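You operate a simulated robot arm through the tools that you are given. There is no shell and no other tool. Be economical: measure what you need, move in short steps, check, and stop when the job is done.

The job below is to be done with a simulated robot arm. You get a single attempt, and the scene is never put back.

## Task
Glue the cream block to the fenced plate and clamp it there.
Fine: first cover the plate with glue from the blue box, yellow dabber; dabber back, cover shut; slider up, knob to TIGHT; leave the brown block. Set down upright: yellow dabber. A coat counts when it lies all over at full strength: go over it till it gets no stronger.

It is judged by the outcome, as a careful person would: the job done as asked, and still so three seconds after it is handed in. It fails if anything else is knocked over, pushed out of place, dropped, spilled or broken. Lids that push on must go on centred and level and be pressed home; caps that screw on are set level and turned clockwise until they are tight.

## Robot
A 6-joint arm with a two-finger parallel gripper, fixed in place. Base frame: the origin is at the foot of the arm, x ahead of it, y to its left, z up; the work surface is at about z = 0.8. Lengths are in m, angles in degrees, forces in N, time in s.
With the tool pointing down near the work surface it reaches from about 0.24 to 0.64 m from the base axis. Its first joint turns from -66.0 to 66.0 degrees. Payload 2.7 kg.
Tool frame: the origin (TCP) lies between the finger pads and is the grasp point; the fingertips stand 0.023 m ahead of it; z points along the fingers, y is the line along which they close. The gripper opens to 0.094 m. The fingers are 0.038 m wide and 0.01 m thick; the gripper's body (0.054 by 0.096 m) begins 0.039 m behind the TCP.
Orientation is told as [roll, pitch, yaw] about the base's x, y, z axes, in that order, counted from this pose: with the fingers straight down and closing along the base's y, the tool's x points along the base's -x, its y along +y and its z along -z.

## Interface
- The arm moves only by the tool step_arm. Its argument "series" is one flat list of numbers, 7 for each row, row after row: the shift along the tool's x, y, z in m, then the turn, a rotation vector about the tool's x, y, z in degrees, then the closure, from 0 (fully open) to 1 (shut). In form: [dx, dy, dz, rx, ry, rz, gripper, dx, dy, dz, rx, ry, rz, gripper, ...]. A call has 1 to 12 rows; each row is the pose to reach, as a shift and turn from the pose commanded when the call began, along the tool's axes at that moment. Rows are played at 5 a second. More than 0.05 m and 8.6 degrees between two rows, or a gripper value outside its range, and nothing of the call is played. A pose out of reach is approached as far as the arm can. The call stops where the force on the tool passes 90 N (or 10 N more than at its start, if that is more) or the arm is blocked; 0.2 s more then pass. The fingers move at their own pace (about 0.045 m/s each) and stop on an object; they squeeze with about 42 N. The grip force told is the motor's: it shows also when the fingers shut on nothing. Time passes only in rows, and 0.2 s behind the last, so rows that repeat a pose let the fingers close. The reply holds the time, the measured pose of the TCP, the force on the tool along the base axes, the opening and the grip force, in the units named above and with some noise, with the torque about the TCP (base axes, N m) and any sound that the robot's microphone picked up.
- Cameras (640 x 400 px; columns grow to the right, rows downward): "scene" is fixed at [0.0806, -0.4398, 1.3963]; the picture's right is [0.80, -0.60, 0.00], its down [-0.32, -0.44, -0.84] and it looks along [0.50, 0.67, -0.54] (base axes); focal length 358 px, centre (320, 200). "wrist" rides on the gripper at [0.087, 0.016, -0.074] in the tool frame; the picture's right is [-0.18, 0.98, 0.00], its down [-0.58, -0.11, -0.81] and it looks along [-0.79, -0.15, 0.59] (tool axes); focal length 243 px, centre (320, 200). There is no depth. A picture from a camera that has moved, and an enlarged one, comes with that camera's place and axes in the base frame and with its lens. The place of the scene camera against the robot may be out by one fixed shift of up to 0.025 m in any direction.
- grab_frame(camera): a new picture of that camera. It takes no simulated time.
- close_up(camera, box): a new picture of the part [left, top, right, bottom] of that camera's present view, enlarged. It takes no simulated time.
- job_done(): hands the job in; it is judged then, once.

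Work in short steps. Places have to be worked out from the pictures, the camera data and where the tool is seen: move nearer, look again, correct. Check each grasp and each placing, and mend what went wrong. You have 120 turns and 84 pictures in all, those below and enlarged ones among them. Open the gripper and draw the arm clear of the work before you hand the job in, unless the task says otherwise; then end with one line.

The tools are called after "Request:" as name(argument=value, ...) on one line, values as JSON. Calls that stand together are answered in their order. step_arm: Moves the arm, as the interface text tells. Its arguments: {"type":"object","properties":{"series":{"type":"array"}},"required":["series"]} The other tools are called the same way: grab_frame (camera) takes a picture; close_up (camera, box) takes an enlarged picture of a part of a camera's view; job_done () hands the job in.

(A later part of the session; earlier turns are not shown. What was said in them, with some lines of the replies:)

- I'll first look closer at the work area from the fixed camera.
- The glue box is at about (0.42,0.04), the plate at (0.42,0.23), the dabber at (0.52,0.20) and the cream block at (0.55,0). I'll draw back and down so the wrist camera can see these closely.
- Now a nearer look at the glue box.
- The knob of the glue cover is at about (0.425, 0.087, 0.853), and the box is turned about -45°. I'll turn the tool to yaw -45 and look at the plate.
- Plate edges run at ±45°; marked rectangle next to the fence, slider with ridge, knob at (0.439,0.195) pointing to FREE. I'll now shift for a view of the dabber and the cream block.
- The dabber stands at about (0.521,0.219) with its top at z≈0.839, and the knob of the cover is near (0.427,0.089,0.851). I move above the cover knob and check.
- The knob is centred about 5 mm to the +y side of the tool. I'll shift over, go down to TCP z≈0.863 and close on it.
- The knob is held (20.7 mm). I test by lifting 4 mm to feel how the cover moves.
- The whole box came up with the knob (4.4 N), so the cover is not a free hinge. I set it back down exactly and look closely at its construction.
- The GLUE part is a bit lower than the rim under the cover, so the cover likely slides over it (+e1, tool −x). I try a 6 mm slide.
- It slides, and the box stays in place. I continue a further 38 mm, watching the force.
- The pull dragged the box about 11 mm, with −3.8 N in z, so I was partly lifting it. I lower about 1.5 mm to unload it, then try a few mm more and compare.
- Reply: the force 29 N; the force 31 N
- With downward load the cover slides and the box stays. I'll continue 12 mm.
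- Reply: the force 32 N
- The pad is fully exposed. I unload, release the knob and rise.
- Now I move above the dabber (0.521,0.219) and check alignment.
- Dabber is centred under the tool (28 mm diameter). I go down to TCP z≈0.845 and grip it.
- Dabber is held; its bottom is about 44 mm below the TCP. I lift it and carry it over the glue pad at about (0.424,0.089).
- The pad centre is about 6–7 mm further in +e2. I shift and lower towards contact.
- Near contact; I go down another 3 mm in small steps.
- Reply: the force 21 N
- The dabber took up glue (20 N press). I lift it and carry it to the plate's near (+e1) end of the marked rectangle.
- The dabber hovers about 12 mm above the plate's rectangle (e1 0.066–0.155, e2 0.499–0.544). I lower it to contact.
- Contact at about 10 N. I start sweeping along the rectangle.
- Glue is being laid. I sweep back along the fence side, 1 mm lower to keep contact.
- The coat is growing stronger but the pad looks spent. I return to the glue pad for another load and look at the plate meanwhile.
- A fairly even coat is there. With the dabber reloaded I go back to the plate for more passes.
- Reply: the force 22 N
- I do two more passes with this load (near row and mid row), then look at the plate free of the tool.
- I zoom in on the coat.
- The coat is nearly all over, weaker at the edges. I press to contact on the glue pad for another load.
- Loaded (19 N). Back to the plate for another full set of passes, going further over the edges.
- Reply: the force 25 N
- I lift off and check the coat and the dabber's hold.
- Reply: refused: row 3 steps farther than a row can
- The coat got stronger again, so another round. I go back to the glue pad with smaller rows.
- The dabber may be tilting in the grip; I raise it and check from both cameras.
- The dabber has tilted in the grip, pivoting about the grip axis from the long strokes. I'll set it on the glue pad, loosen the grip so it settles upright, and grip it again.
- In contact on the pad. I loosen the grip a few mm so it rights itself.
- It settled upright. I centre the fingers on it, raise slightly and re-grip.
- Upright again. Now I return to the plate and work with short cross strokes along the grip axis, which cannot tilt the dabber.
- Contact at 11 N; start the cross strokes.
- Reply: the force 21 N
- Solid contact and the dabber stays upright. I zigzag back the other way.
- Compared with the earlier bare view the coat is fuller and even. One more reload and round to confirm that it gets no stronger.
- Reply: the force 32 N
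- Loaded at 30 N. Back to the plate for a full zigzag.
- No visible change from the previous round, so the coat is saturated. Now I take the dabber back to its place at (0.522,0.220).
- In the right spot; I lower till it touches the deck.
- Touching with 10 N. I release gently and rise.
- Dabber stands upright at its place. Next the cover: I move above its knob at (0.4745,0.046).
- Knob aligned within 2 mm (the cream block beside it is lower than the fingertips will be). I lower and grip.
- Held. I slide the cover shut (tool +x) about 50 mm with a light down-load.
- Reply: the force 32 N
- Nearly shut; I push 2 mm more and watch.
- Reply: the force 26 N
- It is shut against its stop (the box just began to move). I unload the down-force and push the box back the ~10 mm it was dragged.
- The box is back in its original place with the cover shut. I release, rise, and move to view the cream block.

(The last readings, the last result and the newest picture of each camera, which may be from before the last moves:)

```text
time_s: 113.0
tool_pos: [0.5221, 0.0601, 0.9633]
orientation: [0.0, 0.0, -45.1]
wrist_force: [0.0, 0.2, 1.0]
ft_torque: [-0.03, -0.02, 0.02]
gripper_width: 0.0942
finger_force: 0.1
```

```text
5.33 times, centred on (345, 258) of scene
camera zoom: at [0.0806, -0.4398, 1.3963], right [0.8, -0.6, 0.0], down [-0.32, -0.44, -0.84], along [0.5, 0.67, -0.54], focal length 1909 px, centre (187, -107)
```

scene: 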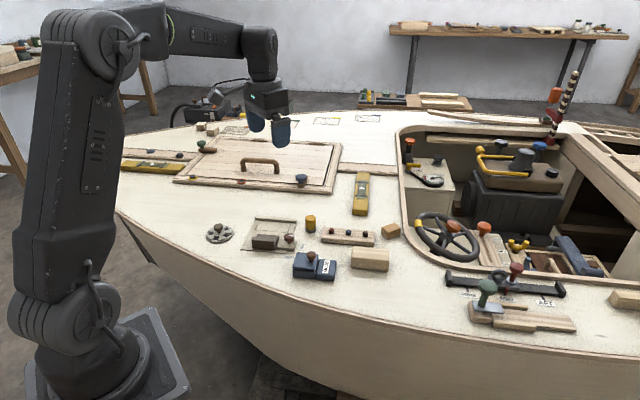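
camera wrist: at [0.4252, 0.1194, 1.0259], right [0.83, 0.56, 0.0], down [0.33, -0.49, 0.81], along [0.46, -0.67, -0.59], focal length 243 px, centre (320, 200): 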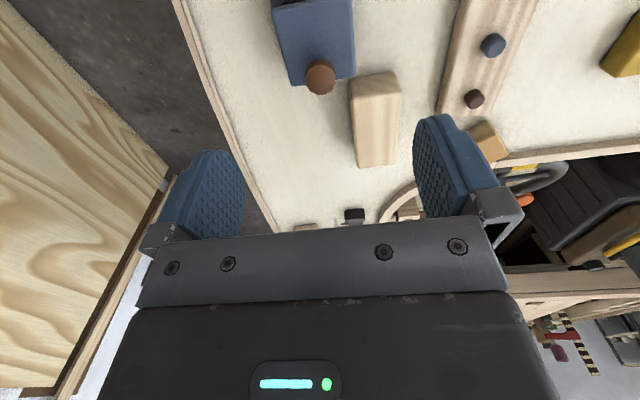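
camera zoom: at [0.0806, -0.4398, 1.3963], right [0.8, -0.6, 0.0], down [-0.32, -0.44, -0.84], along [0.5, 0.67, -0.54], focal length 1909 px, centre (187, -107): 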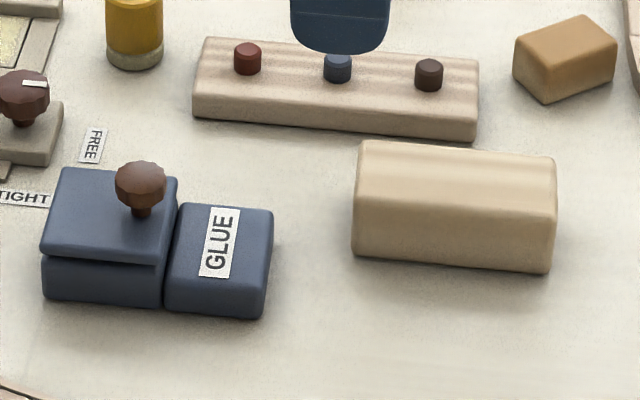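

The cream block is about 86×40×34 mm, centred at (0.561,0.022) and aligned with the tool at −45°. I move over it and go partly down to verify.

Request:
step_arm(series=[-0.027, 0, 0.03, 0, 0, 0, 0.35, -0.054, 0, 0.06, 0, 0, 0, 0.35, -0.054, 0, 0.085, 0, 0, 0, 0.35, -0.054, 0, 0.085, 0, 0, 0, 0.35])

Request:
close_up(camera="wrist", box=[200, 30, 440, 180])

Request:
close_up(camera="scene", box=[325, 215, 415, 280])

```text
time_s: 114.0
tool_pos: [0.5596, 0.0217, 0.8785]
orientation: [0.0, 0.0, -45.0]
wrist_force: [0.7, -0.3, -1.2]
ft_torque: [0.02, 0.01, 0.01]
gripper_width: 0.0615
finger_force: 0.0
```

```text
2.67 times, centred on (320, 105) of wrist
camera zoom: at [0.51, 0.096, 0.9518], right [0.83, 0.56, 0.0], down [0.33, -0.49, 0.81], along [0.46, -0.67, -0.59], focal length 647 px, centre (320, 453)
```

zoom: 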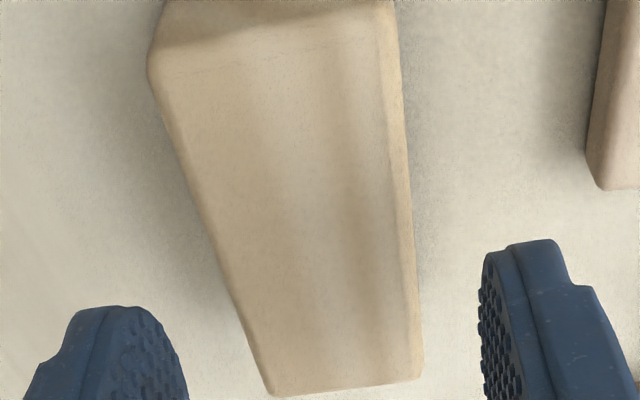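

```text
6.15 times, centred on (370, 248) of scene
camera zoom: at [0.0806, -0.4398, 1.3963], right [0.8, -0.6, 0.0], down [-0.32, -0.44, -0.84], along [0.5, 0.67, -0.54], focal length 2202 px, centre (12, -92)
```

zoom: 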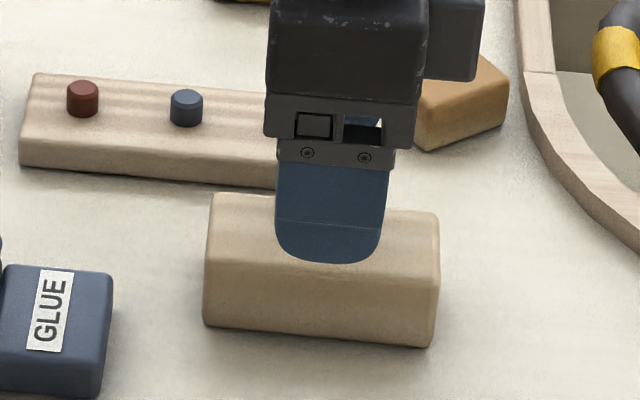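

Centred well. I lower to TCP z≈0.841 and grip the block.

Request:
step_arm(series=[0, 0, 0.015, 0, 0, 0, 0.35, 0, 0, 0.03, 0, 0, 0, 0.35, 0, 0, 0.0375, 0, 0, 0, 0.35, 0, 0, 0.0375, 0, 0, 0, 0.5, 0, 0, 0.0375, 0, 0, 0, 0.7, 0, 0, 0.0375, 0, 0, 0, 1, 0, 0, 0.0375, 0, 0, 0, 1])

```text
time_s: 115.6
tool_pos: [0.559, 0.0233, 0.8414]
orientation: [0.1, 0.0, -45.0]
wrist_force: [-0.5, 0.0, 0.2]
ft_torque: [-0.04, -0.02, -0.03]
gripper_width: 0.0436
finger_force: 41.9
```

Gripped (43.6 mm wide). I lift and carry it over the plate.

Request:
step_arm(series=[0, 0, -0.03, 0, 0, 0, 1, 0, 0, -0.06, 0, 0, 0, 1, 0, 0, -0.09, 0, 0, 0, 1, 0.04, 0.016, -0.09, 0, 0, 0, 1, 0.08, 0.032, -0.09, 0, 0, 0, 1, 0.12, 0.048, -0.09, 0, 0, 0, 1, 0.16, 0.064, -0.09, 0, 0, 0, 1, 0.2, 0.08, -0.09, 0, 0, 0, 1, 0.24, 0.096, -0.09, 0, 0, 0, 1, 0.27, 0.109, -0.09, 0, 0, 0, 1, 0.27, 0.109, -0.06, 0, 0, 0, 1, 0.27, 0.109, -0.04, 0, 0, 0, 1])

Request:
close_up(camera="scene", box=[235, 190, 325, 250])

Request:
close_up(camera="wrist", box=[160, 0, 480, 200])

```text
time_s: 118.2
tool_pos: [0.4445, 0.2908, 0.8826]
orientation: [0.0, 0.0, -45.0]
wrist_force: [-0.2, -0.8, -0.6]
ft_torque: [0.01, 0.0, -0.02]
gripper_width: 0.0434
finger_force: 41.9
```

```text
6.67 times, centred on (280, 220) of scene
camera zoom: at [0.0806, -0.4397, 1.3963], right [0.8, -0.6, 0.0], down [-0.32, -0.44, -0.84], along [0.5, 0.67, -0.54], focal length 2386 px, centre (587, 67)
```

zoom: 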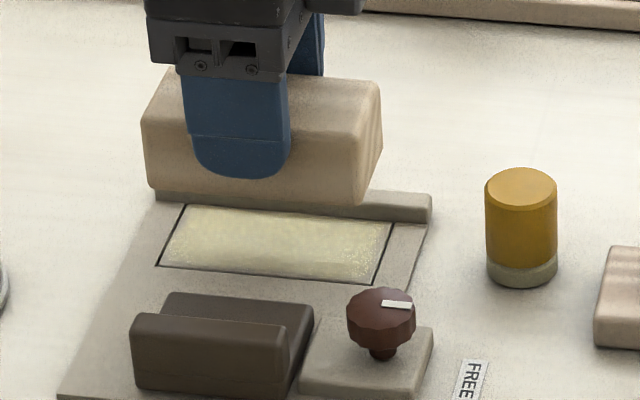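

```text
2.00 times, centred on (320, 100) of wrist
camera zoom: at [0.3948, 0.3647, 0.9549], right [0.83, 0.56, 0.0], down [0.33, -0.49, 0.81], along [0.46, -0.67, -0.59], focal length 485 px, centre (320, 400)
```

zoom: 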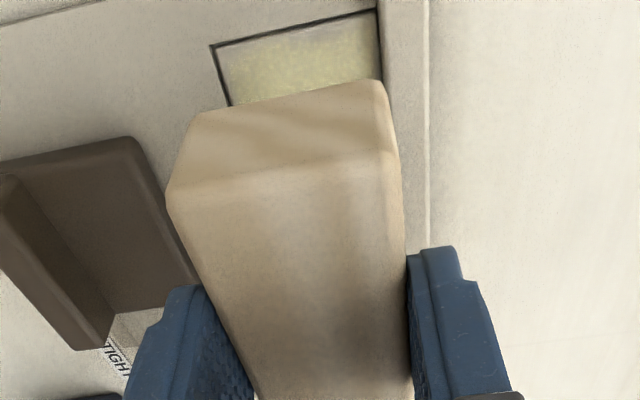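

Block is aligned over the rectangle with a ~2 mm gap to the fence. I lower it.

Request:
step_arm(series=[0, 0, 0.012, 0, 0, 0, 1, 0, 0, 0.024, 0, 0, 0, 1, 0, 0, 0.033, 0, 0, 0, 1, 0, 0, 0.036, 0, 0, 0, 1, 0, 0, 0.038, 0, 0, 0, 1])

Request:
close_up(camera="scene", box=[235, 190, 325, 250])

```text
time_s: 119.4
tool_pos: [0.4449, 0.2922, 0.8434]
orientation: [0.2, 0.1, -44.9]
wrist_force: [-2.7, -2.3, 6.6]
ft_torque: [-0.06, 0.22, 0.02]
gripper_width: 0.0434
finger_force: 42.0
```

```text
6.67 times, centred on (280, 220) of scene
camera zoom: at [0.0805, -0.4399, 1.3962], right [0.8, -0.6, 0.0], down [-0.32, -0.44, -0.84], along [0.5, 0.67, -0.54], focal length 2386 px, centre (587, 67)
```

zoom: 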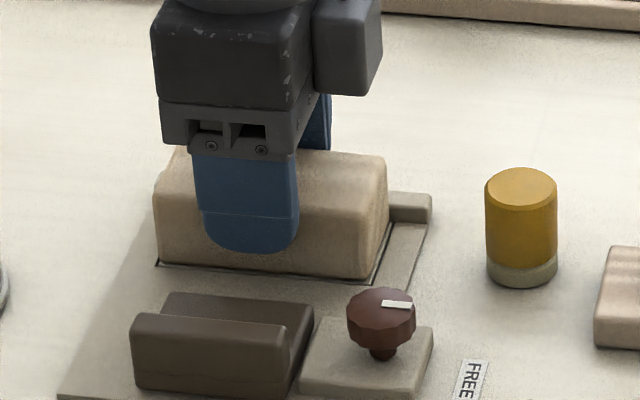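

Seated on the plate. I release and rise.

Request:
step_arm(series=[0, 0, -0.0005, 0, 0, 0, 0.52, 0, 0, -0.0005, 0, 0, 0, 0.48, 0, 0, -0.0005, 0, 0, 0, 0.4, 0, 0, -0.0005, 0, 0, 0, 0.4, 0, 0, -0.03, 0, 0, 0, 0.4, 0, 0, -0.07, 0, 0, 0, 0.4, 0, 0, -0.09, 0, 0, 0, 0.4])

Request:
close_up(camera="scene", box=[235, 190, 325, 250])

```text
time_s: 121.0
tool_pos: [0.4444, 0.2911, 0.932]
orientation: [0.0, -0.1, -45.0]
wrist_force: [-0.1, 0.4, 0.0]
ft_torque: [0.02, -0.01, 0.02]
gripper_width: 0.0565
finger_force: 0.1
```

```text
6.67 times, centred on (280, 220) of scene
camera zoom: at [0.0806, -0.4398, 1.3963], right [0.8, -0.6, 0.0], down [-0.32, -0.44, -0.84], along [0.5, 0.67, -0.54], focal length 2386 px, centre (587, 67)
```

zoom: 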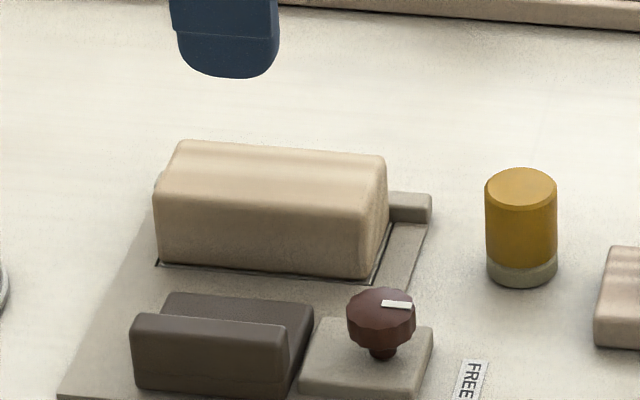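

Block sits squarely. Now I close the fingers and go down behind the slider's ridge (−e2 side) to push it up.

Request:
step_arm(series=[0.0015, -0.04, 0, 0, 0, 0, 0.7, 0.003, -0.08, 0, 0, 0, 0, 1, 0.0044, -0.124, 0, 0, 0, 0, 1, 0.0044, -0.124, 0.03, 0, 0, 0, 1, 0.0044, -0.124, 0.06, 0, 0, 0, 1, 0.0044, -0.124, 0.06, 0, 0, 0, 1])

Request:
close_up(camera="scene", box=[235, 190, 325, 250])

Request:
close_up(camera="wrist", box=[200, 0, 440, 150])

```text
time_s: 122.4
tool_pos: [0.3537, 0.2048, 0.8722]
orientation: [-0.1, -0.1, -45.0]
wrist_force: [-0.4, -0.1, -0.2]
ft_torque: [-0.01, 0.02, 0.0]
gripper_width: 0.0
finger_force: 42.4
```

```text
6.67 times, centred on (280, 220) of scene
camera zoom: at [0.0806, -0.4398, 1.3963], right [0.8, -0.6, 0.0], down [-0.32, -0.44, -0.84], along [0.5, 0.67, -0.54], focal length 2386 px, centre (587, 67)
```

zoom: 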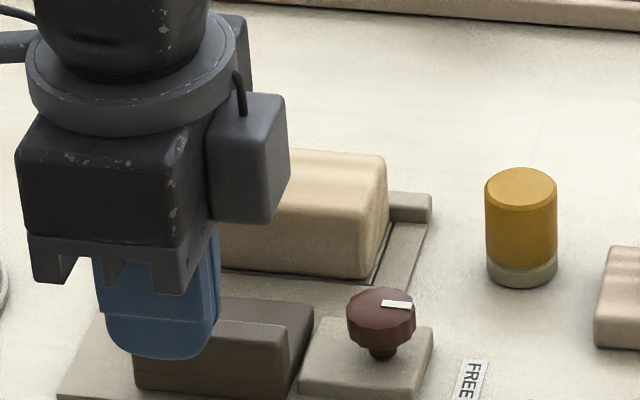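

```text
2.67 times, centred on (320, 75) of wrist
camera zoom: at [0.3043, 0.2786, 0.9466], right [0.83, 0.56, 0.0], down [0.33, -0.49, 0.81], along [0.46, -0.67, -0.59], focal length 647 px, centre (320, 533)
```

zoom: 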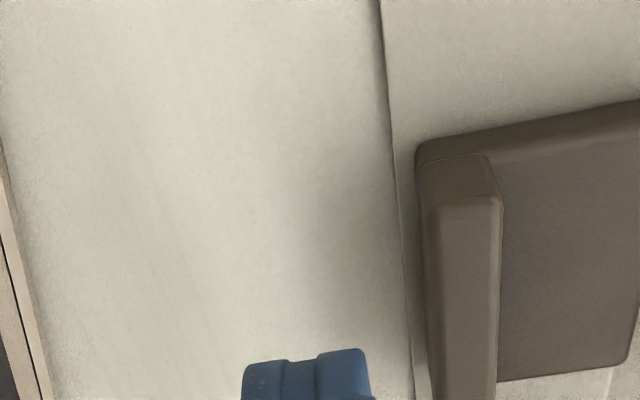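

15 mm clear behind the ridge. I lower to tips z≈0.813 and push slowly towards the fence.

Request:
step_arm(series=[0, 0, 0.02, 0, 0, 0, 1, 0, 0, 0.036, 0, 0, 0, 1, 0, 0.006, 0.036, 0, 0, 0, 1, 0, 0.012, 0.036, 0, 0, 0, 1, 0, 0.018, 0.036, 0, 0, 0, 1, 0, 0.023, 0.036, 0, 0, 0, 1, 0, 0.028, 0.036, 0, 0, 0, 1, 0, 0.033, 0.036, 0, 0, 0, 1])

Request:
close_up(camera="scene", box=[235, 190, 325, 250])

```text
time_s: 124.2
tool_pos: [0.3781, 0.2295, 0.8363]
orientation: [0.1, 0.0, -45.0]
wrist_force: [0.1, 0.1, 0.7]
ft_torque: [-0.04, 0.01, 0.02]
gripper_width: 0.0
finger_force: 41.5
```

```text
6.67 times, centred on (280, 220) of scene
camera zoom: at [0.0806, -0.4398, 1.3963], right [0.8, -0.6, 0.0], down [-0.32, -0.44, -0.84], along [0.5, 0.67, -0.54], focal length 2386 px, centre (587, 67)
```

zoom: 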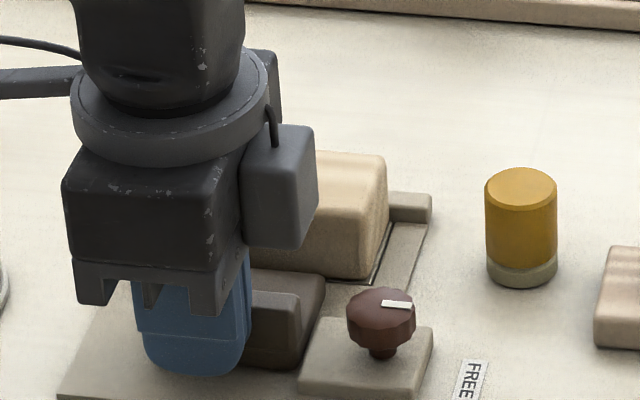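

The slider moves freely. I push on in smaller steps till it presses the block.

Request:
step_arm(series=[0, 0.004, 0, 0, 0, 0, 1, 0, 0.008, 0, 0, 0, 0, 1, 0, 0.012, 0, 0, 0, 0, 1, 0, 0.014, 0, 0, 0, 0, 1])

Request:
close_up(camera="wrist", box=[200, 0, 480, 180])

```text
time_s: 125.2
tool_pos: [0.3848, 0.2369, 0.8365]
orientation: [-0.4, -0.1, -45.1]
wrist_force: [-17.8, -16.9, 17.8]
ft_torque: [0.1, 0.07, 0.12]
gripper_width: 0.0001
finger_force: 42.3
```

```text
2.22 times, centred on (340, 90) of wrist
camera zoom: at [0.3364, 0.3111, 0.9103], right [0.83, 0.56, -0.01], down [0.34, -0.48, 0.81], along [0.45, -0.67, -0.59], focal length 539 px, centre (276, 444)
```

zoom: 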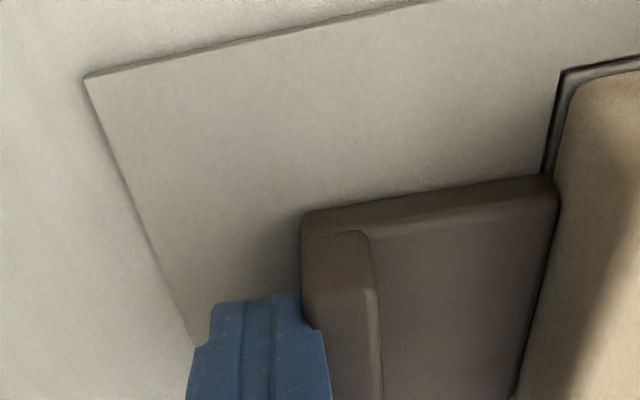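

The slider meets the block (≈25 N). I push 3 mm more to make sure that the block is up against the fence.

Request:
step_arm(series=[0, 0.001, 0, 0, 0, 0, 1, 0, 0.002, 0, 0, 0, 0, 1, 0, 0.003, 0, 0, 0, 0, 1])

Request:
close_up(camera="scene", box=[235, 190, 325, 250])

```text
time_s: 126.0
tool_pos: [0.3862, 0.2375, 0.8366]
orientation: [-1.0, 0.2, -45.1]
wrist_force: [-28.8, -33.3, 29.0]
ft_torque: [0.09, -0.04, 0.05]
gripper_width: 0.0
finger_force: 42.4
```

```text
6.67 times, centred on (280, 220) of scene
camera zoom: at [0.0796, -0.4408, 1.396], right [0.8, -0.6, 0.0], down [-0.32, -0.43, -0.84], along [0.5, 0.67, -0.54], focal length 2386 px, centre (587, 67)
```

zoom: 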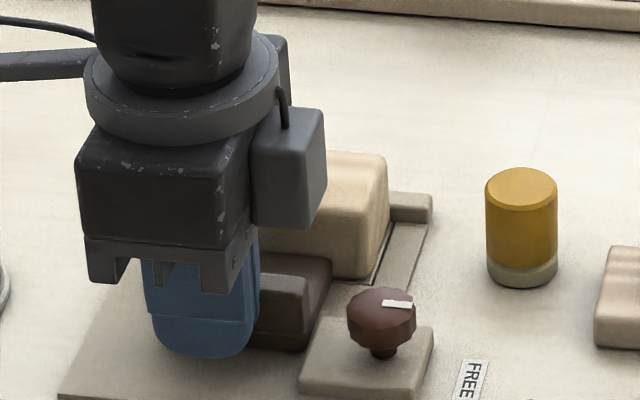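

Firm at 44 N with hardly any motion, so the block is clamped between slider and fence. I back off, rise and check.

Request:
step_arm(series=[0, -0.004, 0, 0, 0, 0, 1, 0, -0.012, 0, 0, 0, 0, 1, 0, -0.014, -0.03, 0, 0, 0, 1, 0, -0.014, -0.07, 0, 0, 0, 1, 0.03, 0.01, -0.11, 0, 0, 0, 0.8, 0.06, 0.03, -0.13, 0, 0, 0, 0.6, 0.06, 0.03, -0.13, 0, 0, 0, 0.6])

Request:
close_up(camera="wrist", box=[200, 0, 480, 180])

Request:
close_up(camera="scene", box=[235, 190, 325, 250])

```text
refused: row 5 steps farther than a row can; nothing moved
```

```text
2.22 times, centred on (340, 90) of wrist
camera zoom: at [0.3371, 0.3117, 0.9098], right [0.83, 0.56, -0.02], down [0.34, -0.48, 0.81], along [0.45, -0.67, -0.59], focal length 539 px, centre (276, 444)
```

zoom: 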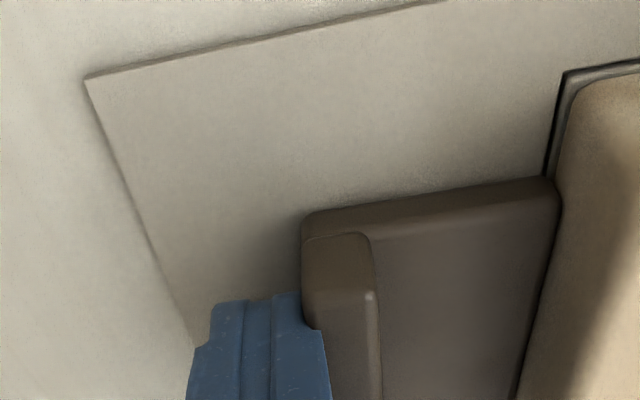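

```text
6.67 times, centred on (280, 220) of scene
camera zoom: at [0.0796, -0.4408, 1.396], right [0.8, -0.6, 0.0], down [-0.32, -0.43, -0.84], along [0.5, 0.67, -0.54], focal length 2386 px, centre (587, 67)
```

zoom: 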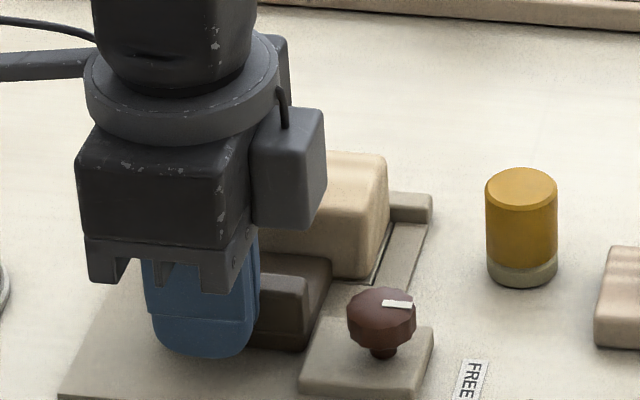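

Retrying with smaller rows: back off, rise, and go above the clamp knob.

Request:
step_arm(series=[0, -0.004, 0, 0, 0, 0, 1, 0, -0.012, 0, 0, 0, 0, 1, 0, -0.014, -0.03, 0, 0, 0, 1, 0, -0.014, -0.07, 0, 0, 0, 1, -0.033, -0.005, -0.08, 0, 0, 0, 0.8, -0.067, 0.004, -0.08, 0, 0, 0, 0.5, -0.067, 0.004, -0.08, 0, 0, 0, 0.5])

Request:
close_up(camera="wrist", box=[200, 20, 480, 200])

```text
time_s: 127.6
tool_pos: [0.4404, 0.1945, 0.9181]
orientation: [0.0, 0.0, -45.0]
wrist_force: [0.6, -0.5, -0.6]
ft_torque: [-0.01, 0.03, 0.0]
gripper_width: 0.047
finger_force: 0.1
```

```text
2.22 times, centred on (340, 110) of wrist
camera zoom: at [0.3906, 0.2695, 0.9921], right [0.82, 0.57, 0.0], down [0.33, -0.49, 0.81], along [0.46, -0.67, -0.59], focal length 539 px, centre (276, 400)
```

zoom: 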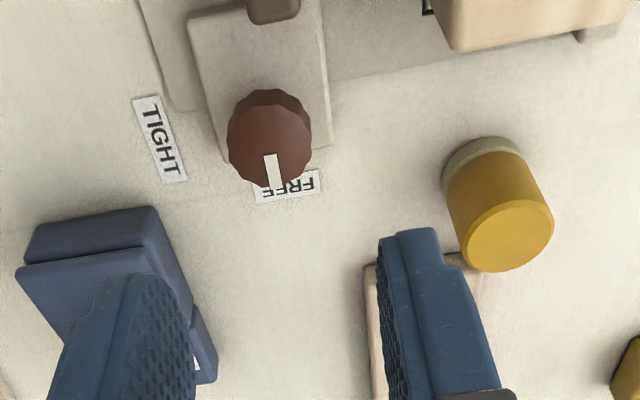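

Knob is centred at about (0.440,0.195), top z≈0.826. I turn to yaw 0, which leaves room for a 90° clockwise turn, and come down onto it.

Request:
step_arm(series=[0, 0, 0.01, 0, 0, -7.5, 0.58, 0, 0, 0.02, 0, 0, -15, 0.58, 0, 0, 0.03, 0, 0, -22.5, 0.58, 0, 0, 0.04, 0, 0, -30, 0.58, 0, 0, 0.05, 0, 0, -37.5, 0.58, 0, 0, 0.06, 0, 0, -45, 0.58, 0, 0, 0.06, 0, 0, -45, 0.58])

Request:
close_up(camera="wrist", box=[200, 40, 440, 200])

```text
time_s: 129.2
tool_pos: [0.4392, 0.1968, 0.8563]
orientation: [-0.1, 0.0, 0.1]
wrist_force: [-2.6, 0.2, 2.7]
ft_torque: [0.06, 0.08, 0.05]
gripper_width: 0.0396
finger_force: 0.0
```

```text
2.50 times, centred on (320, 120) of wrist
camera zoom: at [0.3537, 0.2139, 0.9306], right [0.18, 0.98, 0.0], down [0.58, -0.11, 0.81], along [0.79, -0.15, -0.59], focal length 606 px, centre (320, 400)
```

zoom: 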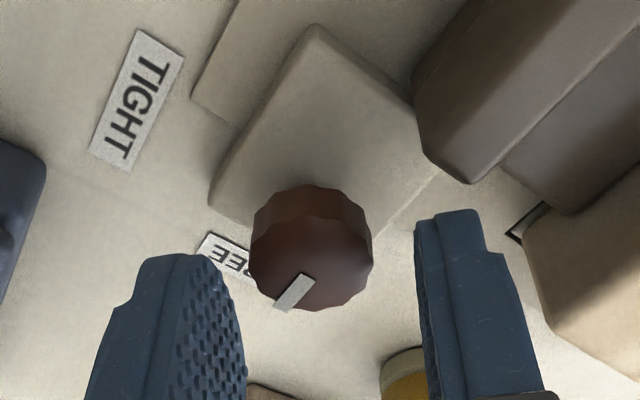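

Aligned in y. I lower 18 mm and grip the knob.

Request:
step_arm(series=[0, 0, 0.008, 0, 0, 0, 0.58, 0, 0, 0.014, 0, 0, 0, 0.58, 0, 0, 0.018, 0, 0, 0, 0.58, 0, 0, 0.018, 0, 0, 0, 0.7, 0, 0, 0.018, 0, 0, 0, 0.85, 0, 0, 0.018, 0, 0, 0, 1, 0, 0, 0.018, 0, 0, 0, 1])

Request:
close_up(camera="scene", box=[250, 205, 325, 255])

```text
time_s: 129.7
tool_pos: [0.4399, 0.1979, 0.8581]
orientation: [0.2, -0.1, 0.4]
wrist_force: [-13.8, -6.2, 20.2]
ft_torque: [0.43, 0.63, 0.48]
gripper_width: 0.0365
finger_force: 0.0
stopped in row 2: the force on the tool passed its limit at 101 N (the readings are from after the stop); the commanded pose is now the measured one
```

```text
8.00 times, centred on (288, 230) of scene
camera zoom: at [0.08, -0.4401, 1.3962], right [0.8, -0.6, 0.0], down [-0.32, -0.44, -0.84], along [0.5, 0.67, -0.54], focal length 2863 px, centre (580, -40)
```

zoom: 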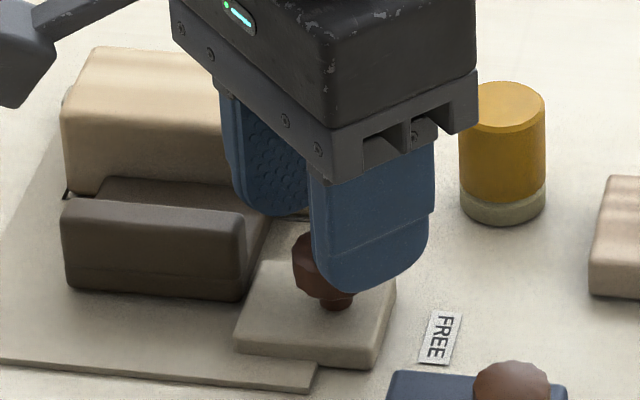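

The +y finger's corner came down on the end of the slider. I rise, turn back to yaw −45, where the fingers clear the slider, and check that nothing shifted.

Request:
step_arm(series=[0, 0, -0.02, 0, 0, 0, 0.58, 0, -0.002, -0.04, 0, 0, 7.5, 0.58, 0, -0.002, -0.05, 0, 0, 15, 0.58, 0, -0.002, -0.05, 0, 0, 22.5, 0.58, 0, -0.002, -0.05, 0, 0, 30, 0.58, 0, -0.002, -0.05, 0, 0, 37.5, 0.58, 0, -0.002, -0.05, 0, 0, 45.4, 0.58, 0, -0.002, -0.05, 0, 0, 45.4, 0.58])

Request:
close_up(camera="scene", box=[235, 190, 325, 250])

```text
time_s: 131.5
tool_pos: [0.4414, 0.1979, 0.9064]
orientation: [0.2, -0.1, -45.2]
wrist_force: [-0.3, 0.6, -0.3]
ft_torque: [0.01, 0.03, 0.0]
gripper_width: 0.0395
finger_force: 0.0
```

```text
6.67 times, centred on (280, 220) of scene
camera zoom: at [0.0806, -0.4398, 1.3963], right [0.8, -0.6, 0.0], down [-0.32, -0.44, -0.84], along [0.5, 0.67, -0.54], focal length 2386 px, centre (587, 67)
```

zoom: 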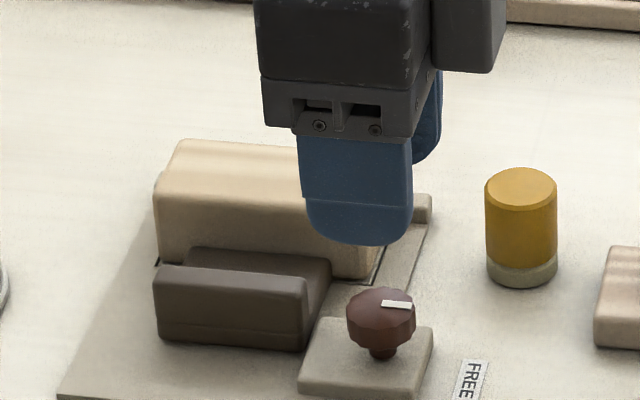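

All is in place: slider tight on the block, knob still at FREE. At yaw −45 the fingers clear the slider, so I lower and grip here, then turn ~38° at a time.

Request:
step_arm(series=[-0.0007, -0.0027, 0.03, 0, 0, 0, 0.58, -0.0007, -0.0027, 0.05, 0, 0, 0, 0.58, -0.0007, -0.0027, 0.06, 0, 0, 0, 0.58, -0.0007, -0.0027, 0.068, 0, 0, 0, 0.58, -0.0007, -0.0027, 0.068, 0, 0, 0, 0.7, -0.0007, -0.0027, 0.068, 0, 0, 0, 0.85, -0.0007, -0.0027, 0.068, 0, 0, 0, 1, -0.0007, -0.0027, 0.068, 0, 0, 0, 1])

```text
time_s: 133.3
tool_pos: [0.439, 0.1928, 0.837]
orientation: [0.2, 0.0, -45.1]
wrist_force: [-4.3, -5.3, 0.4]
ft_torque: [-0.41, 0.38, -0.02]
gripper_width: 0.0253
finger_force: 44.7
```

Knob gripped (25.3 mm). I turn clockwise from above (tool +rz) by 38°.

Request:
step_arm(series=[0, -0.0005, 0, 0, 0, 7.6, 1, 0, -0.0005, 0, 0, 0, 15.2, 1, 0, -0.0005, 0, 0, 0, 22.8, 1, 0, -0.0005, 0, 0, 0, 30.4, 1, 0, -0.0005, 0, 0, 0, 38, 1, 0, -0.0005, 0, 0, 0, 38, 1])

Request:
close_up(camera="wrist", box=[240, 60, 400, 200])

```text
time_s: 134.7
tool_pos: [0.438, 0.1937, 0.8366]
orientation: [0.1, 0.1, -83.3]
wrist_force: [-9.7, -11.8, -10.6]
ft_torque: [-0.02, 0.24, 0.01]
gripper_width: 0.025
finger_force: 44.9
```

```text
2.86 times, centred on (320, 130) of wrist
camera zoom: at [0.4449, 0.2821, 0.9106], right [1.0, -0.07, 0.0], down [-0.04, -0.59, 0.81], along [-0.05, -0.8, -0.59], focal length 693 px, centre (320, 400)
```

zoom: 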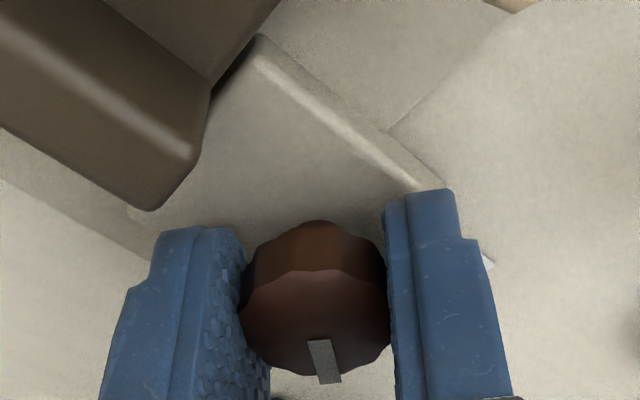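

The pointer turned with the gripper (now about −83°). To stay clear of the slider I open a little, rise, turn back to −45 and grip again.

Request:
step_arm(series=[0, 0, 0, 0, 0, 0, 0.64, 0, 0, 0, 0, 0, 0, 0.64, 0, 0, -0.02, 0, 0, 0, 0.62, 0, 0, -0.045, 0, 0, 0, 0.58, -0.0009, -0.0012, -0.045, 0, 0, -7.6, 0.58, -0.0009, -0.0012, -0.045, 0, 0, -15.2, 0.58, -0.0009, -0.0012, -0.045, 0, 0, -22.8, 0.58, -0.0009, -0.0012, -0.045, 0, 0, -30.4, 0.58, -0.0009, -0.0012, -0.045, 0, 0, -38, 0.58, -0.0009, -0.0012, -0.045, 0, 0, -38, 0.58])

Request:
step_arm(series=[0, 0, 0.02, 0, 0, 0, 0.58, 0, 0, 0.035, 0, 0, 0, 0.58, 0, 0, 0.045, 0, 0, 0, 0.58, 0, 0, 0.045, 0, 0, 0, 0.7, 0, 0, 0.045, 0, 0, 0, 0.85, 0, 0, 0.045, 0, 0, 0, 1, 0, 0, 0.045, 0, 0, 0, 1])

```text
time_s: 136.9
tool_pos: [0.4382, 0.1934, 0.8825]
orientation: [0.4, 0.0, -45.0]
wrist_force: [-0.5, -0.3, 0.3]
ft_torque: [0.02, -0.02, -0.02]
gripper_width: 0.0392
finger_force: 0.1
```

```text
time_s: 138.5
tool_pos: [0.4388, 0.1935, 0.8369]
orientation: [0.6, -0.1, -45.1]
wrist_force: [14.2, 9.6, -7.5]
ft_torque: [-0.23, -0.18, -0.03]
gripper_width: 0.0261
finger_force: 44.9
```

Gripped again. Another 38° clockwise.

Request:
step_arm(series=[0, 0.001, 0, 0, 0, 7.6, 1, 0, 0.001, 0, 0, 0, 15.2, 1, 0, 0.001, 0, 0, 0, 22.8, 1, 0, 0.001, 0, 0, 0, 30.4, 1, 0, 0.001, 0, 0, 0, 38, 1, 0, 0.001, 0, 0, 0, 38, 1])

Request:
close_up(camera="wrist", box=[240, 60, 400, 200])

```text
time_s: 139.9
tool_pos: [0.4385, 0.1937, 0.8382]
orientation: [0.1, 0.1, -83.3]
wrist_force: [-1.8, -1.9, 9.1]
ft_torque: [-1.0, 0.31, 0.0]
gripper_width: 0.0256
finger_force: 45.2
```

```text
2.86 times, centred on (320, 130) of wrist
camera zoom: at [0.4447, 0.2821, 0.9117], right [1.0, -0.07, 0.0], down [-0.04, -0.59, 0.8], along [-0.05, -0.8, -0.59], focal length 693 px, centre (320, 400)
```

zoom: 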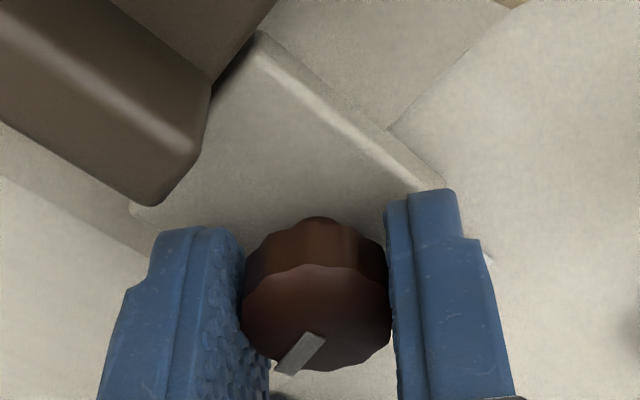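

Pointer is now at about −121°, nearly at TIGHT (−127…−135°). One more re-grip to finish against the stop.

Request:
step_arm(series=[0, 0, 0, 0, 0, 0, 0.64, 0, 0, 0, 0, 0, 0, 0.64, 0, 0, -0.02, 0, 0, 0, 0.62, 0, 0, -0.045, 0, 0, 0, 0.58, 0, 0, -0.045, 0, 0, -7.6, 0.58, 0, 0, -0.045, 0, 0, -15.2, 0.58, 0, 0, -0.045, 0, 0, -22.8, 0.58, 0, 0, -0.045, 0, 0, -30.4, 0.58, 0, 0, -0.045, 0, 0, -38, 0.58, 0, 0, -0.045, 0, 0, -38, 0.58])

Request:
step_arm(series=[0, 0, 0.02, 0, 0, 0, 0.58, 0, 0, 0.035, 0, 0, 0, 0.58, 0, 0, 0.044, 0, 0, 0, 0.58, 0, 0, 0.044, 0, 0, 0, 0.7, 0, 0, 0.044, 0, 0, 0, 0.85, 0, 0, 0.044, 0, 0, 0, 1, 0, 0, 0.044, 0, 0, 0, 1])

Request:
step_arm(series=[0, 0, 0, 0, 0, 5, 1, 0, 0, 0, 0, 0, 10, 1, 0, 0, 0, 0, 0, 13, 1, 0, 0, 0, 0, 0, 13, 1])

```text
time_s: 142.1
tool_pos: [0.4395, 0.1942, 0.8831]
orientation: [0.3, 0.0, -45.0]
wrist_force: [-0.5, 0.3, 0.3]
ft_torque: [-0.01, 0.02, -0.03]
gripper_width: 0.0398
finger_force: 0.1
```

```text
time_s: 143.7
tool_pos: [0.4383, 0.1941, 0.8379]
orientation: [0.2, 0.0, -45.1]
wrist_force: [1.4, 0.9, -1.3]
ft_torque: [-0.23, 0.07, 0.0]
gripper_width: 0.0256
finger_force: 44.3
```

```text
time_s: 144.7
tool_pos: [0.439, 0.1952, 0.8375]
orientation: [0.3, 0.0, -58.1]
wrist_force: [-1.2, -1.2, -1.0]
ft_torque: [-0.49, 0.28, 0.43]
gripper_width: 0.0252
finger_force: 45.4
```

Torque has risen to 0.43 N·m. I turn a few degrees more to confirm the stop.

Request:
step_arm(series=[0, 0, 0, 0, 0, 3, 1, 0, 0, 0, 0, 0, 6, 1, 0, 0, 0, 0, 0, 6, 1])

Request:
close_up(camera="wrist", box=[240, 60, 400, 200])

```text
time_s: 145.5
tool_pos: [0.4378, 0.1946, 0.839]
orientation: [0.3, 0.1, -64.1]
wrist_force: [-3.8, -3.7, -1.1]
ft_torque: [-0.51, 0.13, 0.42]
gripper_width: 0.0258
finger_force: 44.6
```

```text
2.86 times, centred on (320, 130) of wrist
camera zoom: at [0.416, 0.2797, 0.9123], right [0.96, 0.26, 0.0], down [0.15, -0.57, 0.81], along [0.21, -0.78, -0.59], focal length 693 px, centre (320, 400)
```

zoom: 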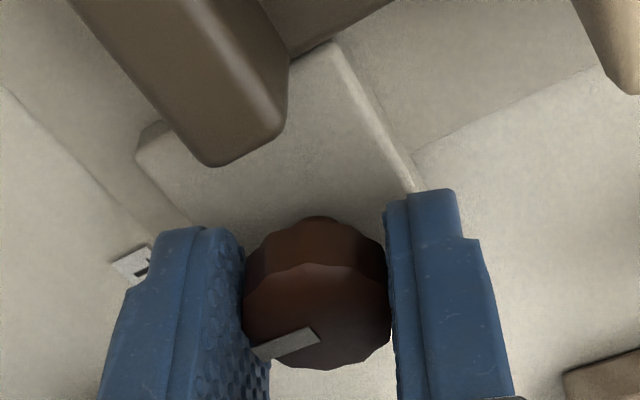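

The pointer stands at about −136° (TIGHT), with the torque steady at the stop. I release, rise and draw the arm clear.

Request:
step_arm(series=[0, 0, 0, 0, 0, 0, 0.66, 0, 0, 0, 0, 0, 0, 0.62, 0, 0, 0, 0, 0, 0, 0.6, 0, 0, -0.02, 0, 0, 0, 0.58, 0, 0, -0.06, 0, 0, 0, 0.5, 0, 0, -0.1, 0, 0, 0, 0.2, 0, 0, -0.15, 0, 0, 0, 0, 0.04, 0, -0.17, 0, 0, 0, 0, 0.08, 0, -0.19, 0, 0, 0, 0, 0.12, 0, -0.21, 0, 0, 0, 0, 0.12, 0, -0.21, 0, 0, 0, 0])

Request:
close_up(camera="scene", box=[225, 185, 405, 295])

```text
time_s: 147.9
tool_pos: [0.3853, 0.2994, 1.0489]
orientation: [0.4, 0.1, -64.1]
wrist_force: [0.0, 0.0, 0.6]
ft_torque: [0.02, 0.0, 0.0]
gripper_width: 0.0939
finger_force: 0.0
```

```text
3.56 times, centred on (315, 240) of scene
camera zoom: at [0.0806, -0.4397, 1.3963], right [0.8, -0.6, 0.0], down [-0.32, -0.44, -0.84], along [0.5, 0.67, -0.54], focal length 1272 px, centre (338, 58)
```

zoom: 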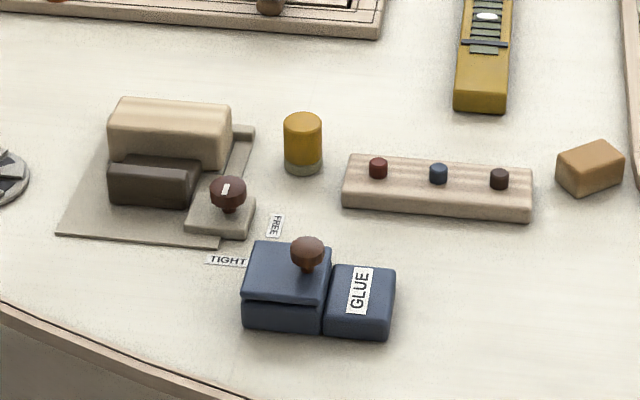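

The cream block is clamped between slider and fence and the knob points to TIGHT. The glue box is shut in its place, the dabber stands upright and the brown block is untouched. I hand it in.

Request:
job_done()

```text
The job is handed in.
```

The cream block is glued to the fenced plate and clamped there: slider up, knob at TIGHT, glue cover shut, yellow dabber upright in its place, brown block untouched; the glue box was dragged about 1 cm while I opened it and I pushed it back.
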